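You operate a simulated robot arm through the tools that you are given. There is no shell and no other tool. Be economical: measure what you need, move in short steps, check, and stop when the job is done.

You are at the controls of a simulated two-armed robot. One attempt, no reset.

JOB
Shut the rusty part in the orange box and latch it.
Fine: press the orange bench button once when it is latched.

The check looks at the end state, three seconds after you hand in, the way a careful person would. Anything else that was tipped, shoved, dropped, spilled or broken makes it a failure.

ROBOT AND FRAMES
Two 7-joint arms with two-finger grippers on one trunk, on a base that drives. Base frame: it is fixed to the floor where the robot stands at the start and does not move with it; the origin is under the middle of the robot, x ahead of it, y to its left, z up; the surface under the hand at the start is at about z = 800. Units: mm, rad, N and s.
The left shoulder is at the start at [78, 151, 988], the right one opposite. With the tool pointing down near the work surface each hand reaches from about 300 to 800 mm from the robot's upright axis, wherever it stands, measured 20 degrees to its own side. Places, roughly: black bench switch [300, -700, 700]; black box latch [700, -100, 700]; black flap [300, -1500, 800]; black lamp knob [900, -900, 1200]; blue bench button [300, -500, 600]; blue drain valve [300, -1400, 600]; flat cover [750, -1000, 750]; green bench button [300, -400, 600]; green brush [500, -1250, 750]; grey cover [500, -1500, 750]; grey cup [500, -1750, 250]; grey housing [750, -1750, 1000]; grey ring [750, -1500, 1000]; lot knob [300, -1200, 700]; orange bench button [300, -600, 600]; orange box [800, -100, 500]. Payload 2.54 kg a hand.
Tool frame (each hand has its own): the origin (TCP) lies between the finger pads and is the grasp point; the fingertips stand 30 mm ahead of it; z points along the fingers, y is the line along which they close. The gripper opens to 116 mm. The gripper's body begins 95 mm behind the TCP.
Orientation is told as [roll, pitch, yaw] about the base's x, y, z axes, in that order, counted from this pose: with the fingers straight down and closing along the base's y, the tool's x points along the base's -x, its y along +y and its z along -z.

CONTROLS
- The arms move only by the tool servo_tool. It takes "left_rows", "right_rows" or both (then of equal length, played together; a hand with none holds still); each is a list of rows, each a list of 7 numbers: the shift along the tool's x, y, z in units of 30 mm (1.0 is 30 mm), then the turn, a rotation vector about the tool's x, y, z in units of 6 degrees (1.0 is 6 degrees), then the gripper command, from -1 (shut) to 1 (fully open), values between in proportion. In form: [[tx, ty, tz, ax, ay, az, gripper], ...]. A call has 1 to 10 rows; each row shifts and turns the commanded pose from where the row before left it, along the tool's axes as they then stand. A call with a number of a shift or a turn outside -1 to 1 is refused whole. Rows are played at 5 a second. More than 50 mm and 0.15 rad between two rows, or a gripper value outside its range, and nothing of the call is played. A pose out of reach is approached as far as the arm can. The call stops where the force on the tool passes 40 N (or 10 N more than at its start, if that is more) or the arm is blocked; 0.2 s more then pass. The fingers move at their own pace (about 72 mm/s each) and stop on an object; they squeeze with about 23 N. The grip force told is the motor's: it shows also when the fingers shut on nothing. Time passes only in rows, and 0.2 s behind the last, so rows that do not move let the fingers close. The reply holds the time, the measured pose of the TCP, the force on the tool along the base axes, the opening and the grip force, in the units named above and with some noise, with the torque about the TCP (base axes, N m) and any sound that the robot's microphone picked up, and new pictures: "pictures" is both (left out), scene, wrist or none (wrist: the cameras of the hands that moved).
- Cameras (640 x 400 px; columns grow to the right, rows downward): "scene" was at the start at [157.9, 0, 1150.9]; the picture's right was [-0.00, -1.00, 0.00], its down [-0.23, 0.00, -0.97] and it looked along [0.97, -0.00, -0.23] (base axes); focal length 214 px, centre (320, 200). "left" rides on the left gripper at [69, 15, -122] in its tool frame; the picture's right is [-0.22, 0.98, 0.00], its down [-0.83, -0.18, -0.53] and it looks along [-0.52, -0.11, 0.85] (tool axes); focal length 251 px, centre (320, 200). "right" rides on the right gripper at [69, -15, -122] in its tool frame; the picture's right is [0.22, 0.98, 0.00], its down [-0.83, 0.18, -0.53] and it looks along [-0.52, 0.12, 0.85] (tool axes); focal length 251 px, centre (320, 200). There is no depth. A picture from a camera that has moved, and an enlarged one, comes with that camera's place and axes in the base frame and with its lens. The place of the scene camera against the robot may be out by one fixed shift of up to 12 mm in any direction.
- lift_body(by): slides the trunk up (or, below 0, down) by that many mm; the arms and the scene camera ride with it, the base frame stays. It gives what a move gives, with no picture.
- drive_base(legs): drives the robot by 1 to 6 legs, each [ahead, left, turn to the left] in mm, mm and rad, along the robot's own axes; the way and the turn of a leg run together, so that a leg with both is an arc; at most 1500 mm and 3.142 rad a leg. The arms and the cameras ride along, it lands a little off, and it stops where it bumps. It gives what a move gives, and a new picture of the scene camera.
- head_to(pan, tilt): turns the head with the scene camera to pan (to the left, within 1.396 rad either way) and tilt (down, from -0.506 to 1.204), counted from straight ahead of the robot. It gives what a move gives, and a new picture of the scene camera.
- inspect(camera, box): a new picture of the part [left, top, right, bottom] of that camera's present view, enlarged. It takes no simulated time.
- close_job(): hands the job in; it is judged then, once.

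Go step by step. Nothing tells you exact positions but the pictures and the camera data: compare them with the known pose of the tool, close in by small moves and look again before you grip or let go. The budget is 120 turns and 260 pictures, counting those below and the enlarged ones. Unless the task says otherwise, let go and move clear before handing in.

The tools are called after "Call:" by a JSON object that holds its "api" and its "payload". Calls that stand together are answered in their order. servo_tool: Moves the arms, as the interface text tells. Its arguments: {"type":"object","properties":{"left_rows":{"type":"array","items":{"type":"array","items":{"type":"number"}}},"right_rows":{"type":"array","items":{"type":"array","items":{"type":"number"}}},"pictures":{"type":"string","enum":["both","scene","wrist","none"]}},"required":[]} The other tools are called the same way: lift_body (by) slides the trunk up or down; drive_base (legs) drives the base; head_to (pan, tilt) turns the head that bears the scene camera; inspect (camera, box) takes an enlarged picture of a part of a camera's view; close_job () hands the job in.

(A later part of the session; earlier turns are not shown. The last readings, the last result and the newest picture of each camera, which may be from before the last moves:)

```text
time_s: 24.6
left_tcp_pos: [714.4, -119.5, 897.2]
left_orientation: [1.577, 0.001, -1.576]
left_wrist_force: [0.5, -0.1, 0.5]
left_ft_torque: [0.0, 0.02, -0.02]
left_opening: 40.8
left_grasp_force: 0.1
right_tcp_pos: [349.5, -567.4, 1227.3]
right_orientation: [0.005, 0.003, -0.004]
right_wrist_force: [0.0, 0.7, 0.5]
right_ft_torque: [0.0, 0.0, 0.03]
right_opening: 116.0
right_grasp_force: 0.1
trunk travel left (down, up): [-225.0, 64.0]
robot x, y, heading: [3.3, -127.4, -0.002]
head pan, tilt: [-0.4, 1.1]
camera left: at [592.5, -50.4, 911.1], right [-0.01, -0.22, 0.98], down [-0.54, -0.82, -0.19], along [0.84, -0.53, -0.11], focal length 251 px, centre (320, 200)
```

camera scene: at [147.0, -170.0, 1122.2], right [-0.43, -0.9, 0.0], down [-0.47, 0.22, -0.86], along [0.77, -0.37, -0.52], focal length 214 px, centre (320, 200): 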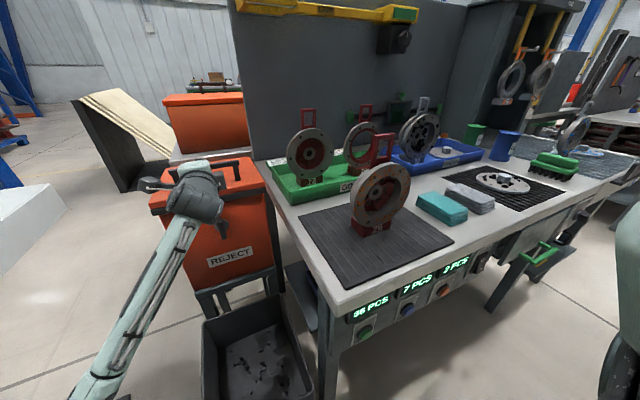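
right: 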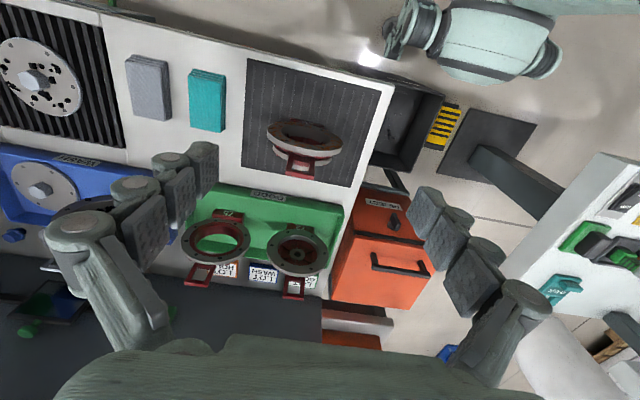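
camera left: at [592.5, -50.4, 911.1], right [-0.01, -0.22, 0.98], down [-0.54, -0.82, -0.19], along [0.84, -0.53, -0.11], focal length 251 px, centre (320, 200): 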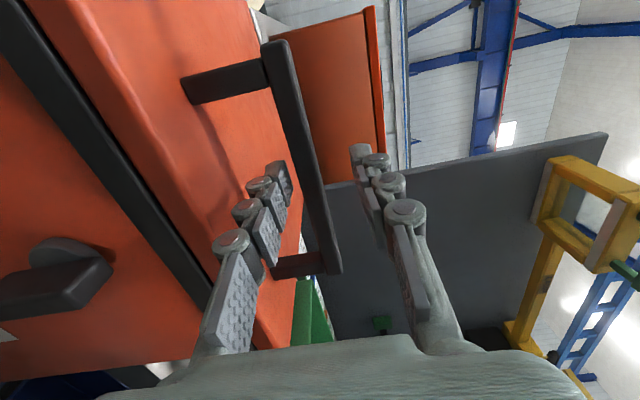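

Released. I'll back off and roll so the fingers close sideways.

Call:
{"api": "servo_tool", "payload": {"left_rows": [[0, 0, -1, 0, 0, 0, -0.3], [0, 0, -1, 0, 0, 0, -0.3], [0, 0, -1, 0, 0, 0, -0.3], [0, 0, -1, 0, 0, 0, -0.3], [0, 0, -1, 0, 0, 0, -0.3], [0, 0, -1, 0, 0, -1, -0.3], [0, 0, 0, 0, 0, -1, -0.3], [0, 0, 0, 0, 0, -1, -0.3], [0, 0, 0, 0, 0, -1, -0.3], [0, 0, 0, 0, 0, -1, -0.3]], "pictures": "none"}}

Call:
{"api": "servo_tool", "payload": {"left_rows": [[0, 0, 0, 0, 0, -1, -0.3], [0, 0, 0, 0, 0, -1, -0.3], [0, 0, 0, 0, 0, -1, -0.3], [0, 0, 0, 0, 0, -1, -0.3], [0, 0, 0, 0, 0, -1, -0.3], [0, 0, 0, 0, 0, -1, -0.3], [0, 0, 0, 0, 0, -1, -0.3], [0, 0, 0, 0, 0, -1, -0.3], [0, 0, 0, 0, 0, -1, -0.3], [0, 0, 0, 0, 0, -1, -0.3]], "pictures": "both"}}

```text
time_s: 26.9
left_tcp_pos: [531.3, -98.7, 928.1]
left_orientation: [1.681, -0.509, -1.615]
left_wrist_force: [-2.5, 1.8, 1.3]
left_ft_torque: [0.01, 0.2, -0.15]
left_opening: 40.6
left_grasp_force: 0.1
right_tcp_pos: [350.0, -566.9, 1225.6]
right_orientation: [0.006, 0.006, -0.002]
right_wrist_force: [0.6, -0.6, -0.7]
right_ft_torque: [0.03, 0.01, -0.01]
right_opening: 116.0
right_grasp_force: 0.2
trunk travel left (down, up): [-225.0, 64.0]
robot x, y, heading: [0.7, -133.7, -0.001]
head pan, tilt: [-0.4, 1.1]
stopped in row 10 (left hand): the arm was blocked; the commanded pose is now the measured one
```

```text
time_s: 28.1
left_tcp_pos: [532.2, -75.3, 968.2]
left_orientation: [1.917, -0.8, -1.806]
left_wrist_force: [1.1, -0.3, -1.5]
left_ft_torque: [0.01, -0.14, 0.06]
left_opening: 40.6
left_grasp_force: 0.0
right_tcp_pos: [350.7, -567.5, 1225.1]
right_orientation: [0.007, 0.007, -0.004]
right_wrist_force: [-0.5, -0.1, -0.4]
right_ft_torque: [0.0, -0.03, -0.05]
right_opening: 115.7
right_grasp_force: 0.1
trunk travel left (down, up): [-225.0, 64.0]
robot x, y, heading: [3.3, -131.6, 0.001]
head pan, tilt: [-0.4, 1.1]
stopped in row 5 (left hand): the arm was blocked; the commanded pose is now the measured one
camera scene: at [145.8, -170.6, 1121.1], right [-0.44, -0.9, 0.0], down [-0.47, 0.23, -0.85], along [0.76, -0.37, -0.53], focal length 214 px, centre (320, 200)
camera left: at [422.0, -19.3, 899.8], right [-0.2, 0.57, 0.79], down [-0.62, -0.7, 0.35], along [0.76, -0.42, 0.5], focal length 251 px, centre (320, 200)
```

scene: 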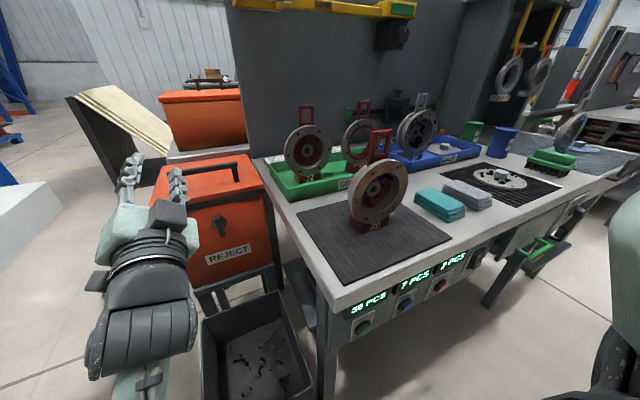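
left: 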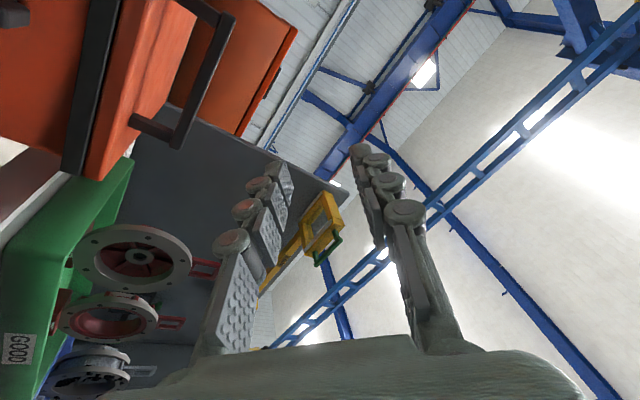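

The left wrist can't roll that way in this pose. I'll return it to the earlier roll and push the lever sideways with closed fingertips. First I'll restore the orientation and look at the knob.

Call:
{"api": "servo_tool", "payload": {"left_rows": [[0, 0, 0, 0.3, 0, 1, -1], [0, 0, 0, 0.4, 0, 1, -1], [0, 0, 0, 0.4, 0, 1, -1], [0, 0, 0, 0.4, 0, 1, -1], [0, 0, 0, 0.4, 0, 1, -1], [0, 0, 0, 0.4, 0, 1, -1], [0, 0, 0, 0, 0, 1, -1], [0, 0, 0, 0, 0, 0.4, -1]], "pictures": "both"}}

Call:
{"api": "inspect", "payload": {"camera": "scene", "box": [150, 180, 300, 280]}}

```text
time_s: 29.2
left_tcp_pos: [511.2, -91.9, 928.0]
left_orientation: [1.54, -0.497, -1.673]
left_wrist_force: [-1.0, -0.9, -0.9]
left_ft_torque: [-0.01, 0.01, 0.0]
left_opening: 0.0
left_grasp_force: 23.2
right_tcp_pos: [350.4, -567.0, 1224.6]
right_orientation: [0.009, 0.008, -0.005]
right_wrist_force: [0.9, -0.2, -0.1]
right_ft_torque: [0.03, 0.0, 0.0]
right_opening: 115.7
right_grasp_force: 0.1
trunk travel left (down, up): [-225.0, 64.0]
robot x, y, heading: [3.0, -133.3, -0.003]
head pan, tilt: [-0.4, 1.1]
stopped in row 5 (left hand): the arm was blocked; the commanded pose is now the measured one
camera scene: at [145.5, -170.6, 1120.8], right [-0.44, -0.9, 0.0], down [-0.47, 0.23, -0.85], along [0.76, -0.37, -0.53], focal length 214 px, centre (320, 200)
camera left: at [397.0, -10.6, 911.3], right [0.06, 0.27, 0.96], down [-0.62, -0.74, 0.25], along [0.78, -0.61, 0.12], focal length 251 px, centre (320, 200)
```

scene: 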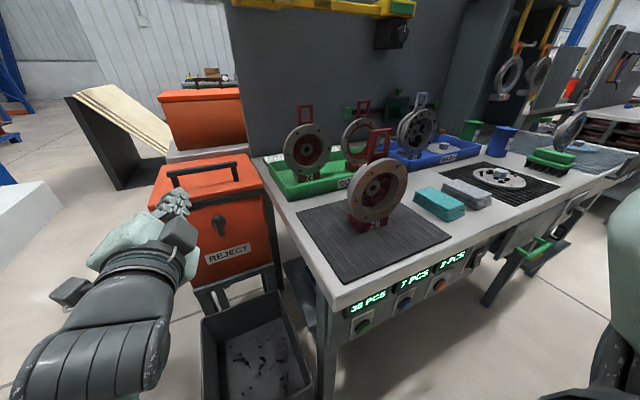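
left: 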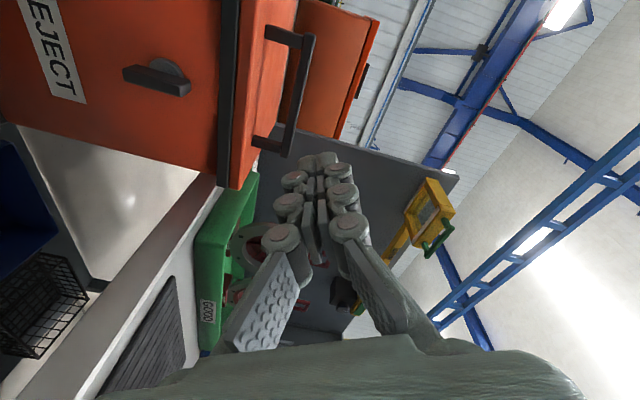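

```text
4.00 times, centred on (225, 230) of scene
camera zoom: at [145.5, -170.6, 1120.8], right [-0.44, -0.9, 0.0], down [-0.47, 0.23, -0.85], along [0.76, -0.37, -0.53], focal length 858 px, centre (700, 80)
```

zoom: 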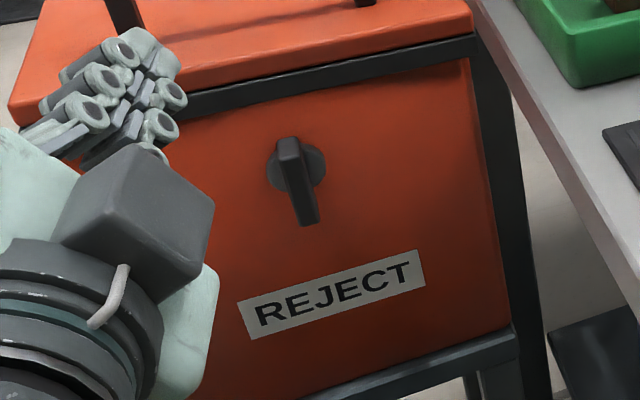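

The left arm is cramped this close in. I'll back the base up 130 mm to give it room and restore the wrist orientation.

Call:
{"api": "drive_base", "payload": {"legs": [[-130, 0, 0]]}}

Call:
{"api": "servo_tool", "payload": {"left_rows": [[0, 0, 0.7, 0, 0, 0.5, -1], [0, 0, 0.8, 0, 0, 0.6, -1], [0, 0, 0.8, 0, 0, 0.6, -1], [0, 0, 0.8, 0, 0, 0.6, -1], [0, 0, 0.8, 0, 0, 0.6, -1], [0, 0, 0, 0, 0, 0.6, -1], [0, 0, 0, 0, 0, 0.6, -1], [0, 0, 0, 0, 0, 0.6, -1]], "pictures": "both"}}

```text
time_s: 30.5
left_tcp_pos: [378.1, -90.7, 930.8]
left_orientation: [1.547, -0.5, -1.674]
left_wrist_force: [0.2, 0.3, 0.3]
left_ft_torque: [0.02, 0.05, -0.03]
left_opening: 0.1
left_grasp_force: 23.2
right_tcp_pos: [218.5, -566.1, 1226.2]
right_orientation: [0.008, 0.006, -0.003]
right_wrist_force: [-1.1, -0.2, -0.9]
right_ft_torque: [0.02, -0.03, -0.02]
right_opening: 116.2
right_grasp_force: 0.0
trunk travel left (down, up): [-225.0, 64.0]
robot x, y, heading: [-130.9, -128.2, -0.001]
head pan, tilt: [-0.4, 1.1]
camera scene: at [13.7, -170.6, 1121.0], right [-0.44, -0.9, 0.0], down [-0.47, 0.23, -0.85], along [0.76, -0.38, -0.53], focal length 214 px, centre (320, 200)
```

scene: 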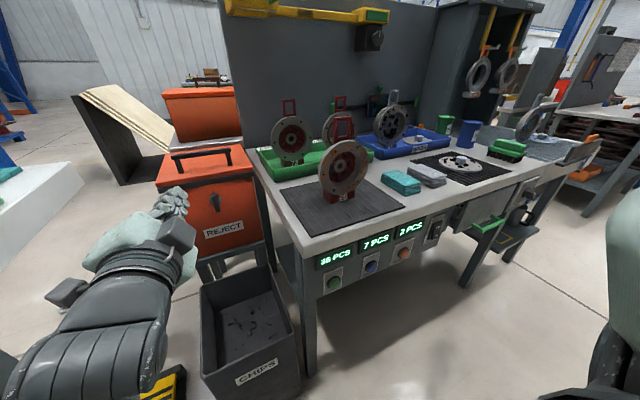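

```text
time_s: 31.3
left_tcp_pos: [395.6, -100.9, 906.7]
left_orientation: [1.479, -0.478, -1.684]
left_wrist_force: [-1.8, 1.0, 1.7]
left_ft_torque: [0.04, 0.16, -0.09]
left_opening: 0.0
left_grasp_force: 22.5
right_tcp_pos: [220.6, -567.2, 1224.4]
right_orientation: [0.013, 0.01, -0.003]
right_wrist_force: [0.5, -0.1, 0.3]
right_ft_torque: [0.02, 0.03, 0.04]
right_opening: 116.0
right_grasp_force: 0.1
trunk travel left (down, up): [-225.0, 64.0]
robot x, y, heading: [-132.6, -130.0, 0.001]
head pan, tilt: [-0.4, 1.1]
stopped in row 3 (left hand): the arm was blocked; the commanded pose is now the measured one
camera scene: at [13.9, -170.3, 1120.2], right [-0.44, -0.9, 0.0], down [-0.48, 0.24, -0.85], along [0.76, -0.37, -0.53], focal length 214 px, centre (320, 200)
camera left: at [284.9, -14.3, 897.4], right [0.12, 0.24, 0.96], down [-0.64, -0.73, 0.26], along [0.76, -0.64, 0.07], focal length 251 px, centre (320, 200)
```

scene: 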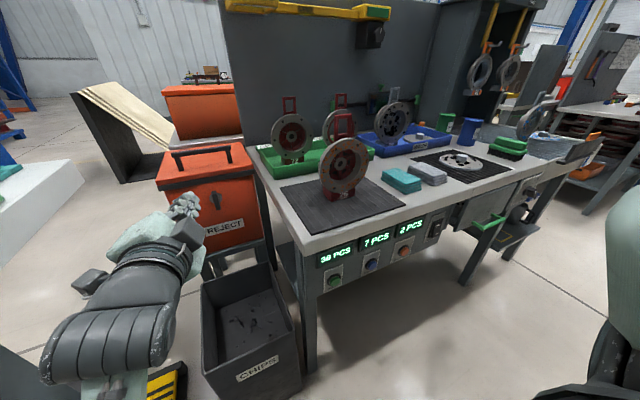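
left: 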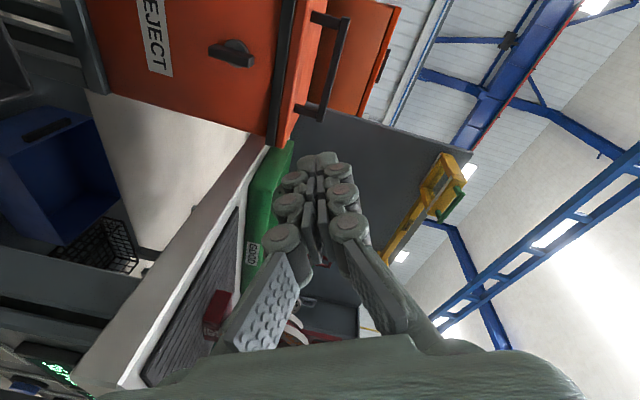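

I'll extend forward and slightly up, without rotating, to unfold the arm.

Call:
{"api": "servo_tool", "payload": {"left_rows": [[0, 0.8, 0.5, 0, 0, 0, -1], [0, 0.8, 0.8, 0, 0, 0, -1], [0, 0.5, 1, 0, 0, 0, -1], [0, 0.5, 1, 0, 0, 0, -1], [0, 0, 1, 0, 0, 0, -1]], "pictures": "none"}}

Call:
{"api": "servo_tool", "payload": {"left_rows": [[0, 0, 0.3, 0, 0, 0.7, -1], [0, 0, 0.3, 0, 0, 0.7, -1], [0, 0, 0, 0, 0, 0.8, -1], [0, 0, 0, 0, 0, 0.8, -1], [0, 0, 0, 0, 0, 0.8, -1], [0, 0, 0, 0, 0, 0.8, -1]], "pictures": "both"}}

```text
time_s: 31.9
left_tcp_pos: [405.5, -94.5, 861.4]
left_orientation: [1.287, -0.534, -1.617]
left_wrist_force: [0.4, 0.9, 0.3]
left_ft_torque: [0.0, -0.03, 0.0]
left_opening: 0.1
left_grasp_force: 23.0
right_tcp_pos: [221.2, -568.0, 1223.9]
right_orientation: [0.011, 0.012, -0.003]
right_wrist_force: [-0.2, 0.1, 0.9]
right_ft_torque: [0.01, -0.02, 0.03]
right_opening: 115.9
right_grasp_force: 0.0
trunk travel left (down, up): [-225.0, 64.0]
robot x, y, heading: [-133.9, -130.9, -0.001]
head pan, tilt: [-0.4, 1.1]
stopped in row 3 (left hand): the arm was blocked; the commanded pose is now the measured one
```

```text
time_s: 32.8
left_tcp_pos: [388.3, -131.5, 863.8]
left_orientation: [1.284, -0.467, -1.727]
left_wrist_force: [0.7, -0.1, 0.0]
left_ft_torque: [0.03, -0.01, -0.01]
left_opening: 0.0
left_grasp_force: 23.1
right_tcp_pos: [220.1, -568.6, 1222.3]
right_orientation: [0.014, 0.014, -0.005]
right_wrist_force: [0.7, 0.4, -0.2]
right_ft_torque: [-0.03, 0.0, 0.01]
right_opening: 116.0
right_grasp_force: 0.0
trunk travel left (down, up): [-225.0, 64.0]
robot x, y, heading: [-131.9, -127.3, 0.0]
head pan, tilt: [-0.4, 1.1]
stopped in row 4 (left hand): the arm was blocked; the commanded pose is now the measured one
camera scene: at [13.6, -170.4, 1119.6], right [-0.44, -0.9, 0.0], down [-0.48, 0.24, -0.84], along [0.75, -0.37, -0.54], focal length 214 px, centre (320, 200)
camera left: at [290.0, -32.4, 876.1], right [0.31, 0.18, 0.93], down [-0.67, -0.65, 0.35], along [0.67, -0.74, -0.08], focal length 251 px, centre (320, 200)
```

scene: 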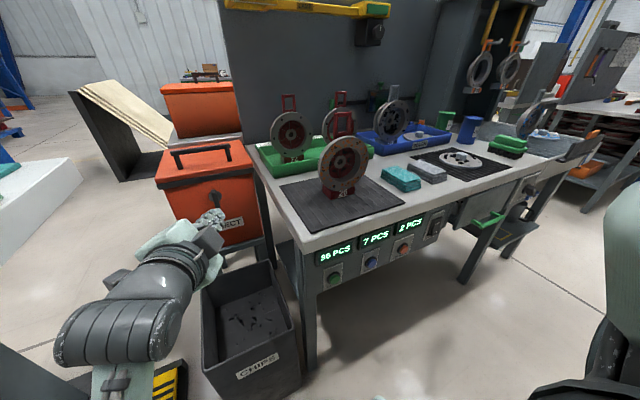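
left: 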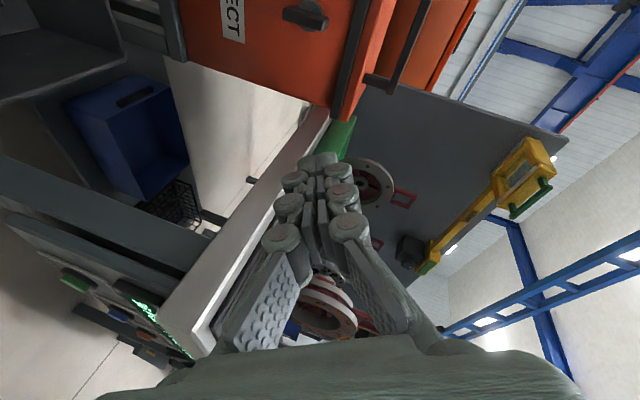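

The arm is at a joint limit in this fold. I'll tip the tool downward, which should be easier, to free it.

Call:
{"api": "servo_tool", "payload": {"left_rows": [[0, 0.3, 0, 1, 0, 0, -1], [0, 0.3, 0, 1, 0, 0, -1], [0, 0.3, 0, 1, 0, 0, -1], [0, 0.3, -0.2, 1, 0, 0, -1], [0, 0.2, -0.3, 1, 0, 0, -1], [0, 0.2, -0.4, 1, 0, 0, -1]], "pictures": "scene"}}

```text
time_s: 33.4
left_tcp_pos: [357.6, -130.9, 792.4]
left_orientation: [0.885, -0.498, -1.643]
left_wrist_force: [-0.8, -0.3, 0.0]
left_ft_torque: [-0.03, -0.03, 0.01]
left_opening: 0.0
left_grasp_force: 23.4
right_tcp_pos: [221.3, -569.5, 1220.6]
right_orientation: [0.013, 0.014, -0.005]
right_wrist_force: [-0.2, 0.9, 0.9]
right_ft_torque: [-0.01, -0.02, 0.0]
right_opening: 115.7
right_grasp_force: 0.1
trunk travel left (down, up): [-225.0, 64.0]
robot x, y, heading: [-130.6, -133.1, -0.002]
head pan, tilt: [-0.4, 1.1]
stopped in row 2 (left hand): the arm was blocked; the commanded pose is now the measured one
camera scene: at [13.6, -170.5, 1119.2], right [-0.44, -0.9, 0.0], down [-0.49, 0.24, -0.84], along [0.75, -0.37, -0.54], focal length 214 px, centre (320, 200)
```

scene: 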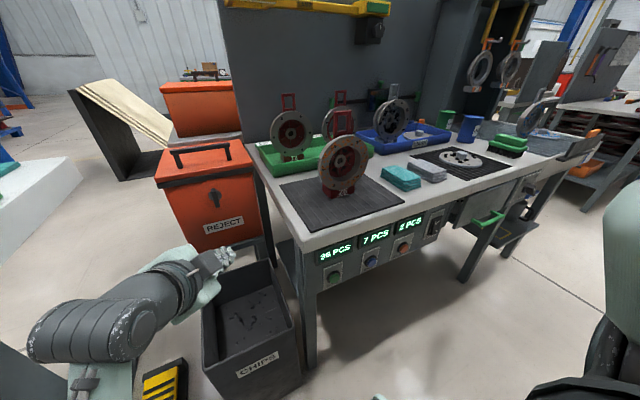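

Each command sinks the hand. I'll try a pure vertical lift with no rotation.

Call:
{"api": "servo_tool", "payload": {"left_rows": [[-0.48, 0.68, -0.56, 0, 0, 0, -1], [-0.48, 0.68, -0.56, 0, 0, 0, -1], [-0.48, 0.68, -0.56, 0, 0, 0, -1]], "pictures": "none"}}

```text
time_s: 34.0
left_tcp_pos: [312.6, -135.9, 775.1]
left_orientation: [0.682, -0.523, -1.552]
left_wrist_force: [0.4, -0.3, -0.4]
left_ft_torque: [-0.01, 0.02, -0.01]
left_opening: 0.0
left_grasp_force: 23.4
right_tcp_pos: [221.8, -568.6, 1220.3]
right_orientation: [0.015, 0.015, -0.005]
right_wrist_force: [-0.7, -1.0, 0.3]
right_ft_torque: [-0.05, -0.03, 0.01]
right_opening: 115.9
right_grasp_force: 0.0
trunk travel left (down, up): [-225.0, 64.0]
robot x, y, heading: [-132.0, -128.8, -0.001]
head pan, tilt: [-0.4, 1.1]
stopped in row 3 (left hand): the arm was blocked; the commanded pose is now the measured one
```

I'll probe single rotations to find which direction frees the arm.

Call:
{"api": "servo_tool", "payload": {"left_rows": [[0, 0, 0, 0, 0, -1, -1], [0, 0, 0, 0, 0, -1, -1]], "pictures": "none"}}

Call:
{"api": "servo_tool", "payload": {"left_rows": [[0, 0, -0.7, 0, 0, 0, -1], [0, 0, -0.7, 0, 0, 0, -1]], "pictures": "scene"}}

```text
time_s: 34.6
left_tcp_pos: [315.3, -132.1, 775.6]
left_orientation: [0.574, -0.64, -1.348]
left_wrist_force: [-0.3, -0.6, 0.1]
left_ft_torque: [0.02, -0.01, 0.01]
left_opening: 0.1
left_grasp_force: 22.8
right_tcp_pos: [220.7, -569.6, 1222.2]
right_orientation: [0.017, 0.015, -0.005]
right_wrist_force: [0.6, -0.3, -0.4]
right_ft_torque: [0.01, 0.0, -0.02]
right_opening: 116.0
right_grasp_force: 0.1
trunk travel left (down, up): [-225.0, 64.0]
robot x, y, heading: [-130.8, -128.9, -0.004]
head pan, tilt: [-0.4, 1.1]
```

```text
time_s: 35.4
left_tcp_pos: [278.5, -140.0, 781.0]
left_orientation: [0.453, -0.664, -1.295]
left_wrist_force: [-0.1, 0.4, 1.5]
left_ft_torque: [0.0, -0.02, 0.04]
left_opening: 0.0
left_grasp_force: 23.2
left hand out of reach, approached as far as the arm can: row 2
right_tcp_pos: [221.7, -569.3, 1220.4]
right_orientation: [0.017, 0.017, -0.005]
right_wrist_force: [-0.3, 0.2, 0.2]
right_ft_torque: [0.0, 0.02, -0.01]
right_opening: 116.1
right_grasp_force: 0.0
trunk travel left (down, up): [-225.0, 64.0]
robot x, y, heading: [-127.2, -132.1, -0.001]
head pan, tilt: [-0.4, 1.1]
stopped in row 2 (left hand): the arm was blocked; the commanded pose is now the measured one
camera scene: at [13.6, -170.6, 1118.5], right [-0.44, -0.9, 0.0], down [-0.49, 0.24, -0.84], along [0.75, -0.37, -0.55], focal length 214 px, centre (320, 200)
```

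scene: 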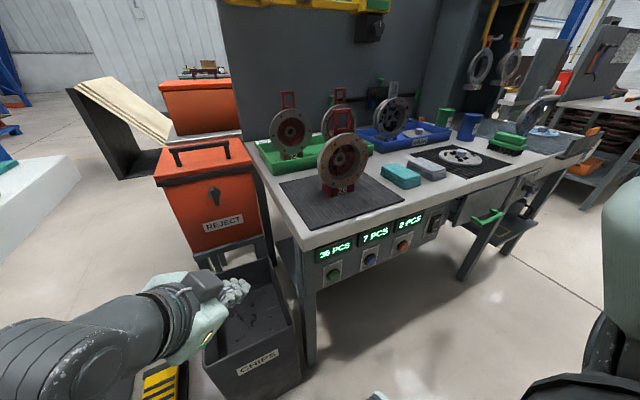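

Negative roll works freely, so I'll continue unrolling with a bit of forward motion.

Call:
{"api": "servo_tool", "payload": {"left_rows": [[0, 0, 0.7, 0, 0, -1, -1], [0, 0, 0.7, 0, 0, -1, -1], [0, 0, 0.4, 0, 0, -1, -1], [0, 0, 0.4, 0, 0, -1, -1], [0, 0, 0, 0, 0, -1, -1], [0, 0, 0, 0, 0, -1, -1]], "pictures": "none"}}

```text
time_s: 36.4
left_tcp_pos: [311.5, -142.6, 815.7]
left_orientation: [0.339, -0.94, -0.971]
left_wrist_force: [0.0, -0.4, 0.7]
left_ft_torque: [-0.01, 0.01, -0.03]
left_opening: 0.0
left_grasp_force: 23.3
right_tcp_pos: [221.1, -569.0, 1219.8]
right_orientation: [0.018, 0.017, -0.007]
right_wrist_force: [-0.1, -0.5, 0.2]
right_ft_torque: [-0.01, -0.01, 0.0]
right_opening: 115.9
right_grasp_force: 0.1
trunk travel left (down, up): [-225.0, 64.0]
robot x, y, heading: [-132.3, -132.2, -0.003]
head pan, tilt: [-0.4, 1.1]
stopped in row 4 (left hand): the arm was blocked; the commanded pose is now the measured one
```

Now I'll rotate the fingers downward (towards the home orientation).

Call:
{"api": "servo_tool", "payload": {"left_rows": [[0, 0, 0, 0, 1, 0, -1], [0, 0, 0, 0, 1, 0, -1], [0, 0, 0, 0, 1, 0, -1], [-0.3, 0, 0, 0, 1, 0, -1], [-0.3, 0, 0, 0, 1, 0, -1]], "pictures": "scene"}}

```text
time_s: 37.1
left_tcp_pos: [303.0, -59.5, 772.6]
left_orientation: [0.491, -0.562, -0.94]
left_wrist_force: [-0.6, 0.0, 0.1]
left_ft_torque: [0.02, 0.03, -0.02]
left_opening: 0.2
left_grasp_force: 22.8
left hand out of reach, approached as far as the arm can: row 3
right_tcp_pos: [220.4, -569.9, 1219.0]
right_orientation: [0.021, 0.02, -0.007]
right_wrist_force: [-0.6, 0.8, 0.0]
right_ft_torque: [0.05, 0.0, 0.04]
right_opening: 115.8
right_grasp_force: 0.0
trunk travel left (down, up): [-225.0, 64.0]
robot x, y, heading: [-130.3, -130.4, 0.001]
head pan, tilt: [-0.4, 1.1]
stopped in row 3 (left hand): the arm was blocked; the commanded pose is now the measured one
camera scene: at [13.2, -170.8, 1117.9], right [-0.45, -0.9, 0.0], down [-0.5, 0.25, -0.83], along [0.74, -0.37, -0.55], focal length 214 px, centre (320, 200)
```

scene: 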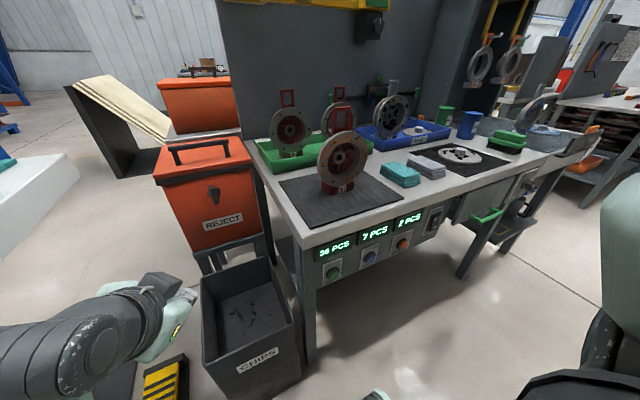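

I'll try lifting again from here.

Call:
{"api": "servo_tool", "payload": {"left_rows": [[-0.4, 0.3, -0.55, 0, 0, 0, -1], [-0.5, 0.4, -0.7, 0, 0, 0, -1], [-0.5, 0.4, -0.7, 0, 0, 0, -1], [-0.5, 0.4, -0.7, 0, 0, 0, -1]], "pictures": "none"}}

Call:
{"api": "servo_tool", "payload": {"left_rows": [[0, 0, 0, 0, 1, 0, -1], [0, 0, 0, 0, 1, 0, -1], [0, 0, 0, 0, 1, 0, -1]], "pictures": "scene"}}

```text
time_s: 37.6
left_tcp_pos: [312.6, 2.7, 775.8]
left_orientation: [0.671, -0.369, -0.975]
left_wrist_force: [-0.5, 0.5, 0.4]
left_ft_torque: [0.0, -0.01, 0.02]
left_opening: 0.1
left_grasp_force: 22.9
left hand out of reach, approached as far as the arm can: row 1, 2
right_tcp_pos: [221.4, -570.7, 1218.8]
right_orientation: [0.021, 0.022, -0.006]
right_wrist_force: [-0.3, 0.5, -0.6]
right_ft_torque: [-0.02, 0.0, 0.02]
right_opening: 115.7
right_grasp_force: 0.1
trunk travel left (down, up): [-225.0, 64.0]
robot x, y, heading: [-132.9, -134.4, -0.003]
head pan, tilt: [-0.4, 1.1]
stopped in row 2 (left hand): the arm was blocked; the commanded pose is now the measured one
```

```text
time_s: 38.1
left_tcp_pos: [304.7, 67.0, 789.6]
left_orientation: [0.815, -0.175, -0.868]
left_wrist_force: [-0.2, 0.3, 0.5]
left_ft_torque: [0.01, 0.03, -0.02]
left_opening: 0.0
left_grasp_force: 22.7
right_tcp_pos: [222.2, -572.2, 1217.1]
right_orientation: [0.021, 0.024, -0.01]
right_wrist_force: [0.2, -0.1, 1.3]
right_ft_torque: [0.01, 0.01, -0.01]
right_opening: 116.0
right_grasp_force: 0.1
trunk travel left (down, up): [-225.0, 64.0]
robot x, y, heading: [-130.5, -132.9, -0.001]
head pan, tilt: [-0.4, 1.1]
stopped in row 2 (left hand): the arm was blocked; the commanded pose is now the measured one
camera scene: at [13.1, -170.6, 1117.2], right [-0.45, -0.9, 0.0], down [-0.5, 0.25, -0.83], along [0.74, -0.37, -0.56], focal length 214 px, centre (320, 200)
```

scene: 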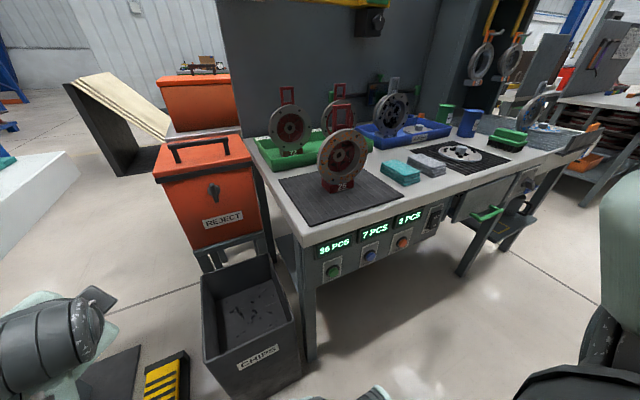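

The arm is freeing up. I'll lift again.

Call:
{"api": "servo_tool", "payload": {"left_rows": [[-0.15, 0.6, -0.6, 0, 0, 0, -1], [-0.15, 0.7, -0.65, 0, 0, 0, -1], [-0.15, 0.7, -0.65, 0, 0, 0, -1], [-0.15, 0.7, -0.65, 0, 0, 0, -1]], "pictures": "none"}}

Call:
{"api": "servo_tool", "payload": {"left_rows": [[-0.15, 0.6, -0.6, 0, 0, 0, -1], [-0.15, 0.7, -0.65, 0, 0, 0, -1], [-0.15, 0.7, -0.65, 0, 0, 0, -1]], "pictures": "both"}}

```text
time_s: 38.7
left_tcp_pos: [287.9, 118.7, 797.6]
left_orientation: [0.874, 0.048, -0.823]
left_wrist_force: [1.2, 0.4, -0.9]
left_ft_torque: [0.04, 0.03, 0.06]
left_opening: 0.0
left_grasp_force: 23.0
left hand out of reach, approached as far as the arm can: row 1
right_tcp_pos: [222.0, -572.0, 1216.6]
right_orientation: [0.024, 0.024, -0.008]
right_wrist_force: [-0.4, 1.1, -0.3]
right_ft_torque: [0.01, 0.02, -0.03]
right_opening: 116.1
right_grasp_force: 0.0
trunk travel left (down, up): [-225.0, 64.0]
robot x, y, heading: [-126.5, -128.1, 0.001]
head pan, tilt: [-0.4, 1.1]
stopped in row 2 (left hand): the arm was blocked; the commanded pose is now the measured one
```

```text
time_s: 39.4
left_tcp_pos: [265.4, 152.3, 808.4]
left_orientation: [0.904, 0.261, -0.763]
left_wrist_force: [0.6, -0.5, -0.8]
left_ft_torque: [0.02, 0.02, -0.03]
left_opening: 0.3
left_grasp_force: 22.9
left hand out of reach, approached as far as the arm can: row 1
right_tcp_pos: [222.1, -572.4, 1215.6]
right_orientation: [0.025, 0.026, -0.009]
right_wrist_force: [-0.5, 0.2, 0.8]
right_ft_torque: [0.03, 0.0, 0.0]
right_opening: 115.9
right_grasp_force: 0.0
trunk travel left (down, up): [-225.0, 64.0]
robot x, y, heading: [-130.3, -128.9, 0.004]
head pan, tilt: [-0.4, 1.1]
stopped in row 3 (left hand): the arm was blocked; the commanded pose is now the measured one
camera scene: at [12.9, -170.5, 1116.5], right [-0.45, -0.9, 0.0], down [-0.51, 0.25, -0.82], along [0.74, -0.37, -0.57], focal length 214 px, centre (320, 200)
camera left: at [172.2, 120.4, 909.9], right [0.71, 0.16, 0.69], down [0.24, -0.97, -0.03], along [0.66, 0.19, -0.73], focal length 251 px, centre (320, 200)
```

scene: 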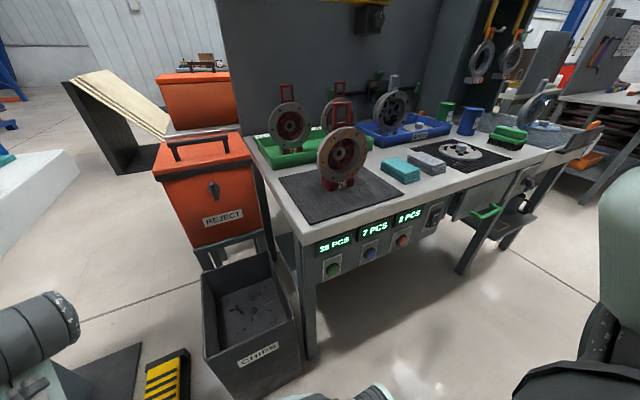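
left: 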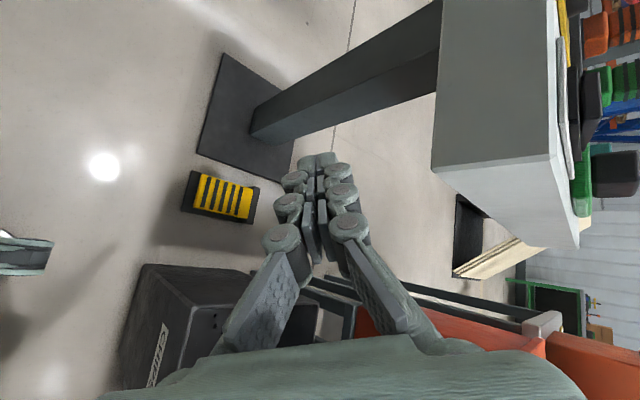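

I'll rotate the left hand straight toward its home orientation.

Call:
{"api": "servo_tool", "payload": {"left_rows": [[0, 0, 0, 0.91, 0.11, -0.79, -1], [0, 0, 0, 0.91, 0.11, -0.79, -1], [0, 0, 0, 0.91, 0.11, -0.79, -1], [0, 0, 0, 0.91, 0.11, -0.79, -1], [0, 0, 0, 0.91, 0.11, -0.79, -1], [0, 0, 0, 0.91, 0.11, -0.79, -1]], "pictures": "none"}}

Call:
{"api": "servo_tool", "payload": {"left_rows": [[0, 0, 0, 0.91, 0.11, -0.79, -1], [0, 0, 0, 0.91, 0.11, -0.79, -1], [0, 0, 0, 0.91, 0.11, -0.79, -1]], "pictures": "scene"}}

```text
time_s: 40.0
left_tcp_pos: [246.8, 207.2, 813.8]
left_orientation: [0.932, 0.324, -0.564]
left_wrist_force: [0.2, -1.2, 1.4]
left_ft_torque: [0.01, 0.03, 0.02]
left_opening: 0.1
left_grasp_force: 22.8
left hand out of reach, approached as far as the arm can: row 1
right_tcp_pos: [223.2, -571.7, 1214.7]
right_orientation: [0.031, 0.029, -0.009]
right_wrist_force: [-0.5, 0.5, 0.4]
right_ft_torque: [0.0, 0.0, 0.0]
right_opening: 116.0
right_grasp_force: 0.0
trunk travel left (down, up): [-225.0, 64.0]
robot x, y, heading: [-132.6, -133.7, 0.001]
head pan, tilt: [-0.4, 1.1]
stopped in row 2 (left hand): the arm was blocked; the commanded pose is now the measured one
```

```text
time_s: 40.6
left_tcp_pos: [238.3, 251.1, 831.8]
left_orientation: [0.957, 0.341, -0.362]
left_wrist_force: [-0.2, -0.9, -1.0]
left_ft_torque: [0.01, 0.03, 0.0]
left_opening: 0.0
left_grasp_force: 23.1
right_tcp_pos: [223.8, -573.9, 1214.4]
right_orientation: [0.031, 0.031, -0.01]
right_wrist_force: [-0.1, 0.7, -1.0]
right_ft_torque: [0.02, 0.0, 0.0]
right_opening: 116.0
right_grasp_force: 0.1
trunk travel left (down, up): [-225.0, 64.0]
robot x, y, heading: [-129.1, -130.4, 0.003]
head pan, tilt: [-0.4, 1.1]
stopped in row 2 (left hand): the arm was blocked; the commanded pose is now the measured one
camera scene: at [12.6, -170.3, 1115.7], right [-0.45, -0.89, 0.0], down [-0.51, 0.26, -0.82], along [0.73, -0.37, -0.58], focal length 214 px, centre (320, 200)
```

scene: 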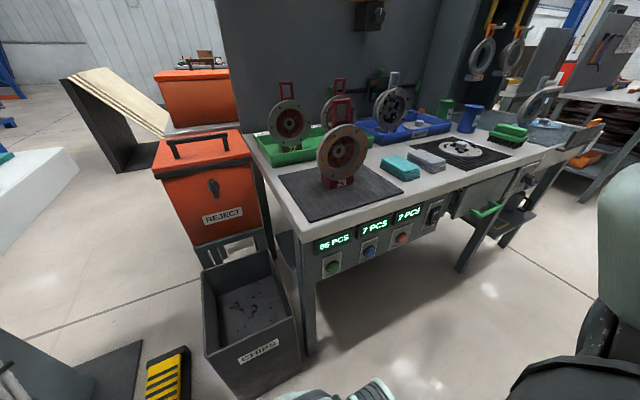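

I'll try lifting from this freer posture.

Call:
{"api": "servo_tool", "payload": {"left_rows": [[0.3, 0.7, -0.5, 0, 0, 0, -1], [0.3, 0.7, -0.5, 0, 0, 0, -1], [0.3, 0.7, -0.5, 0, 0, 0, -1], [0.3, 0.7, -0.5, 0, 0, 0, -1]], "pictures": "none"}}

Call:
{"api": "servo_tool", "payload": {"left_rows": [[0.3, 0.7, -0.5, 0, 0, 0, -1], [0.3, 0.7, -0.5, 0, 0, 0, -1], [0.3, 0.7, -0.5, 0, 0, 0, -1], [0.3, 0.7, -0.5, 0, 0, 0, -1]], "pictures": "wrist"}}

```text
time_s: 41.6
left_tcp_pos: [235.7, 249.3, 940.0]
left_orientation: [0.957, 0.34, -0.363]
left_wrist_force: [0.1, 0.3, -0.2]
left_ft_torque: [-0.01, 0.02, -0.05]
left_opening: 0.1
left_grasp_force: 23.1
right_tcp_pos: [222.2, -574.3, 1214.7]
right_orientation: [0.031, 0.026, -0.009]
right_wrist_force: [0.2, 0.4, -0.9]
right_ft_torque: [-0.03, 0.01, 0.01]
right_opening: 116.0
right_grasp_force: 0.1
trunk travel left (down, up): [-225.0, 64.0]
robot x, y, heading: [-131.0, -131.7, 0.004]
head pan, tilt: [-0.4, 1.1]
```

```text
time_s: 42.6
left_tcp_pos: [239.9, 248.8, 1050.0]
left_orientation: [0.956, 0.34, -0.362]
left_wrist_force: [0.5, 0.0, 0.3]
left_ft_torque: [-0.01, -0.02, 0.03]
left_opening: 0.0
left_grasp_force: 22.3
right_tcp_pos: [220.8, -574.7, 1214.7]
right_orientation: [0.03, 0.027, -0.012]
right_wrist_force: [0.3, 0.7, 0.4]
right_ft_torque: [-0.04, -0.03, -0.01]
right_opening: 116.2
right_grasp_force: 0.1
trunk travel left (down, up): [-225.0, 64.0]
robot x, y, heading: [-129.7, -129.7, 0.004]
head pan, tilt: [-0.4, 1.1]
camera left: at [172.3, 176.8, 1150.4], right [0.64, 0.36, 0.68], down [0.59, -0.8, -0.12], along [0.5, 0.48, -0.72], focal length 251 px, centre (320, 200)
```

left: 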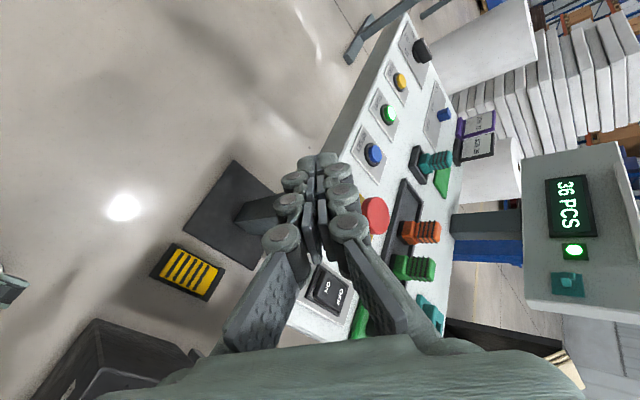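

Free again. Now back to the home orientation.

Call:
{"api": "servo_tool", "payload": {"left_rows": [[0, 0, 0, 0.951, -0.133, -0.471, -1], [0, 0, 0, 0.951, -0.133, -0.471, -1], [0, 0, 0, 0.951, -0.133, -0.471, -1], [0, 0, 0, 0.951, -0.133, -0.471, -1], [0, 0, 0, 0.951, -0.133, -0.471, -1], [0, 0, 0, 0.951, -0.133, -0.471, -1], [0, 0, 0, 0.951, -0.133, -0.471, -1], [0, 0, 0, 0.951, -0.133, -0.471, -1], [0, 0, 0, 0.951, -0.133, -0.471, -1], [0, 0, 0, 0.951, -0.133, -0.471, -1]], "pictures": "both"}}

```text
time_s: 44.8
left_tcp_pos: [236.3, 270.4, 1049.9]
left_orientation: [0.0, -0.003, -0.001]
left_wrist_force: [0.4, 0.4, -0.7]
left_ft_torque: [0.02, -0.01, 0.04]
left_opening: 0.0
left_grasp_force: 23.5
left hand out of reach, approached as far as the arm can: row 5, 6, 7
right_tcp_pos: [221.1, -573.3, 1215.3]
right_orientation: [0.029, 0.023, -0.011]
right_wrist_force: [0.3, 0.0, 0.2]
right_ft_torque: [0.03, -0.02, -0.01]
right_opening: 116.0
right_grasp_force: 0.0
trunk travel left (down, up): [-225.0, 64.0]
robot x, y, heading: [-130.8, -132.4, 0.003]
head pan, tilt: [-0.4, 1.1]
camera scene: at [12.0, -170.7, 1116.1], right [-0.45, -0.89, 0.0], down [-0.51, 0.26, -0.82], along [0.73, -0.37, -0.57], focal length 214 px, centre (320, 200)
camera left: at [166.1, 285.1, 1171.6], right [0.21, 0.98, 0.0], down [0.82, -0.18, 0.54], along [0.52, -0.11, -0.84], focal length 251 px, centre (320, 200)
```

scene: 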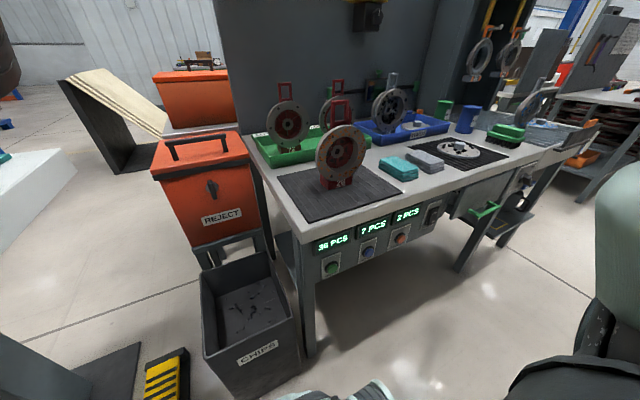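
left: 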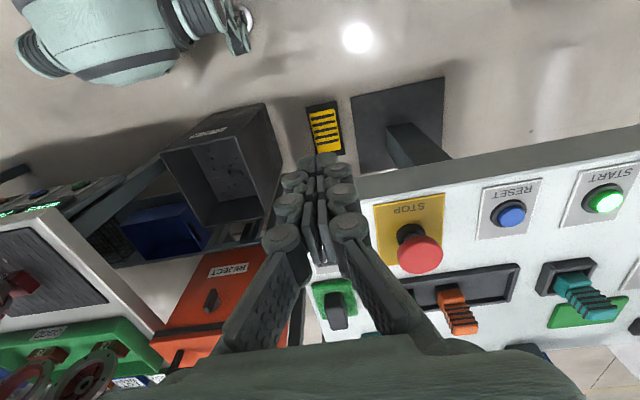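

The left arm is back home. Now I'll pitch the left hand forward without rolling, while moving toward the knob's front.

Call:
{"api": "servo_tool", "payload": {"left_rows": [[-0.67, -0.87, 0, 0, -1, 0, -0.3], [-0.66, -0.87, 0.07, 0, -1, 0, -0.3], [-0.65, -0.87, 0.14, 0, -1, 0, -0.3], [-0.63, -0.87, 0.21, 0, -1, 0, -0.3], [-0.61, -0.87, 0.27, 0, -1, 0, -0.3], [-0.58, -0.87, 0.33, 0, -1, 0, -0.3], [-0.54, -0.87, 0.39, 0, -1, 0, -0.3], [-0.5, -0.87, 0.45, 0, -1, 0, -0.3], [-0.45, -0.87, 0.5, 0, -1, 0, -0.3], [-0.39, -0.87, 0.54, 0, -1, 0, -0.3]], "pictures": "none"}}

Call:
{"api": "servo_tool", "payload": {"left_rows": [[-0.33, -0.87, 0.58, 0, -1, 0, -0.3], [-0.27, -0.87, 0.61, 0, -1, 0, -0.3], [-0.2, -0.87, 0.64, 0, -1, 0, -0.3], [-0.14, -0.87, 0.65, 0, -1, 0, -0.3], [-0.07, -0.87, 0.66, 0, -1, 0, -0.3]], "pictures": "both"}}

```text
time_s: 47.0
left_tcp_pos: [481.5, 191.4, 1068.4]
left_orientation: [0.005, -1.048, -0.003]
left_wrist_force: [-0.4, -0.4, 0.9]
left_ft_torque: [-0.01, 0.01, 0.03]
left_opening: 40.6
left_grasp_force: 0.1
left hand out of reach, approached as far as the arm can: row 1, 2, 3, 4, 5, 6, 7, 8, 9
right_tcp_pos: [222.3, -574.0, 1213.5]
right_orientation: [0.031, 0.027, -0.01]
right_wrist_force: [0.9, -0.3, -0.4]
right_ft_torque: [0.01, 0.01, 0.0]
right_opening: 115.9
right_grasp_force: 0.0
trunk travel left (down, up): [-225.0, 64.0]
robot x, y, heading: [-131.6, -132.9, 0.003]
head pan, tilt: [-0.4, 1.1]
```

```text
time_s: 48.2
left_tcp_pos: [578.4, 61.5, 1068.9]
left_orientation: [3.075, -1.567, -3.076]
left_wrist_force: [-0.1, 0.2, -0.1]
left_ft_torque: [-0.01, -0.01, 0.0]
left_opening: 40.7
left_grasp_force: 0.1
right_tcp_pos: [222.0, -574.0, 1215.1]
right_orientation: [0.028, 0.026, -0.011]
right_wrist_force: [-0.1, -0.3, 0.8]
right_ft_torque: [0.01, 0.01, -0.01]
right_opening: 115.8
right_grasp_force: 0.2
trunk travel left (down, up): [-225.0, 64.0]
robot x, y, heading: [-134.3, -130.6, -0.001]
head pan, tilt: [-0.4, 1.1]
camera scene: at [12.2, -171.0, 1115.9], right [-0.45, -0.89, 0.0], down [-0.51, 0.26, -0.82], along [0.73, -0.37, -0.57], focal length 214 px, centre (320, 200)
camera left: at [455.5, 76.5, 998.4], right [0.0, 0.98, 0.21], down [-0.54, -0.18, 0.82], along [0.84, -0.12, 0.52], focal length 251 px, centre (320, 200)
```

scene: 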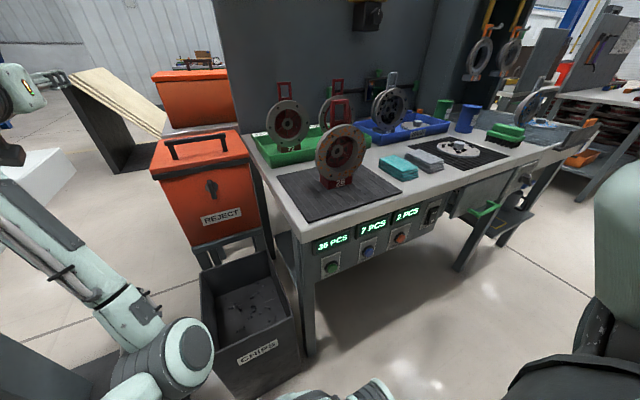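
left: 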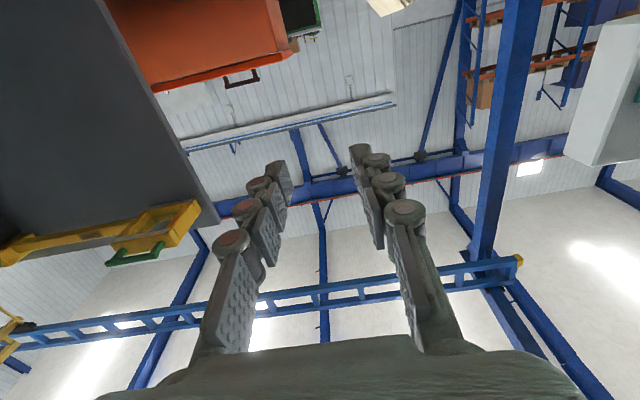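

Facing forward. I'll move right and down toward the knob in a first stage, then check.

Call:
{"api": "servo_tool", "payload": {"left_rows": [[0.8, -1, -0.3, 0, 0, 0, -0.3], [0.8, -1, -0.3, 0, 0, 0, -0.3], [0.8, -1, -0.3, 0, 0, 0, -0.3], [0.8, -1, -0.2, 0, 0, 0, -0.3], [0.8, -1, 0, 0, 0, 0, -0.3], [0.8, -1, 0, 0, 0, 0, -0.3]], "pictures": "both"}}

```text
time_s: 49.6
left_tcp_pos: [545.1, -117.5, 922.3]
left_orientation: [2.6, -1.568, -2.603]
left_wrist_force: [-0.2, 0.9, -1.0]
left_ft_torque: [0.04, -0.04, 0.0]
left_opening: 40.7
left_grasp_force: 0.0
right_tcp_pos: [221.0, -573.6, 1214.1]
right_orientation: [0.03, 0.027, -0.011]
right_wrist_force: [0.3, 0.8, 0.4]
right_ft_torque: [0.01, -0.01, -0.01]
right_opening: 116.4
right_grasp_force: 0.0
trunk travel left (down, up): [-225.0, 64.0]
robot x, y, heading: [-128.8, -132.2, -0.001]
head pan, tilt: [-0.4, 1.1]
camera scene: at [12.1, -171.1, 1115.9], right [-0.45, -0.89, 0.0], down [-0.51, 0.26, -0.82], along [0.73, -0.37, -0.57], focal length 214 px, centre (320, 200)
camera left: at [422.9, -102.6, 852.1], right [0.0, 0.98, 0.22], down [-0.54, -0.18, 0.82], along [0.84, -0.12, 0.52], focal length 251 px, centre (320, 200)
```

scene: 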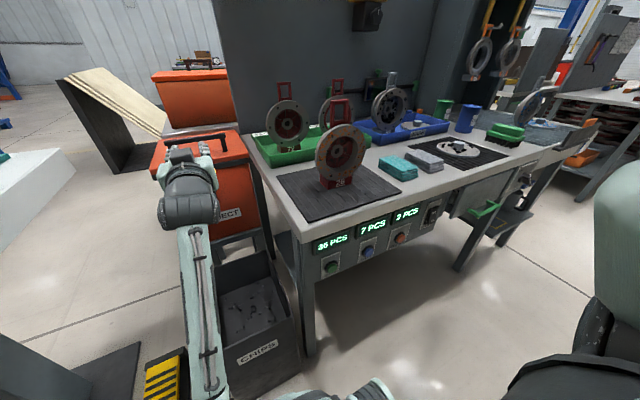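
left: 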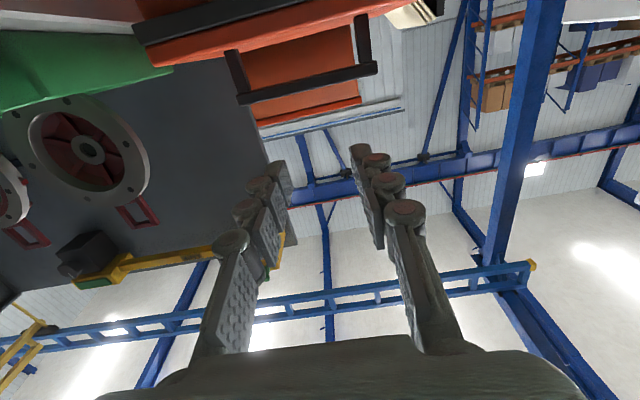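

Next I'll lower to knob height, stepwise.

Call:
{"api": "servo_tool", "payload": {"left_rows": [[0.9, 0, 0, 0, 0, 0, -0.3], [0.9, 0, 0, 0, 0, 0, -0.3], [0.9, 0, 0, 0, 0, 0, -0.3]], "pictures": "both"}}

```text
time_s: 50.5
left_tcp_pos: [560.1, -119.3, 929.5]
left_orientation: [-3.107, -1.426, 3.102]
left_wrist_force: [0.1, 0.4, 0.3]
left_ft_torque: [0.02, 0.0, -0.01]
left_opening: 40.5
left_grasp_force: 0.1
right_tcp_pos: [223.2, -574.2, 1214.1]
right_orientation: [0.029, 0.03, -0.01]
right_wrist_force: [0.6, -0.2, -0.9]
right_ft_torque: [0.01, 0.03, 0.0]
right_opening: 115.8
right_grasp_force: 0.1
trunk travel left (down, up): [-225.0, 64.0]
robot x, y, heading: [-130.6, -131.0, 0.002]
head pan, tilt: [-0.4, 1.1]
stopped in row 3 (left hand): the arm was blocked; the commanded pose is now the measured one
camera scene: at [12.3, -170.7, 1115.4], right [-0.45, -0.89, 0.0], down [-0.52, 0.26, -0.82], along [0.73, -0.37, -0.58], focal length 214 px, centre (320, 200)
camera left: at [448.3, -105.4, 843.9], right [-0.03, 0.98, 0.21], down [-0.65, -0.17, 0.74], along [0.76, -0.12, 0.64], focal length 251 px, centre (320, 200)
```

scene: 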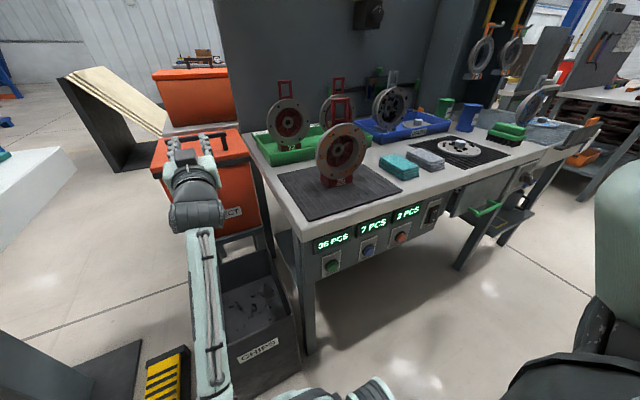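
left: 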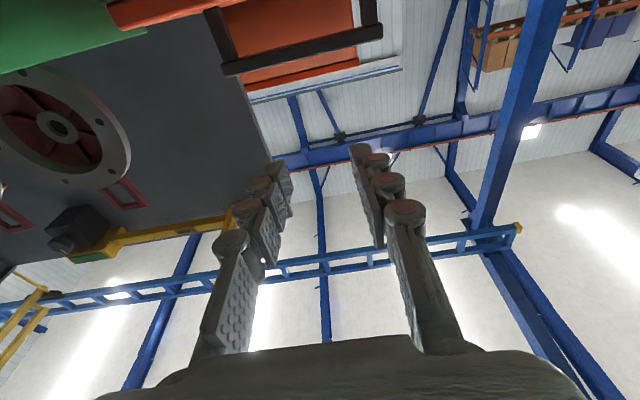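

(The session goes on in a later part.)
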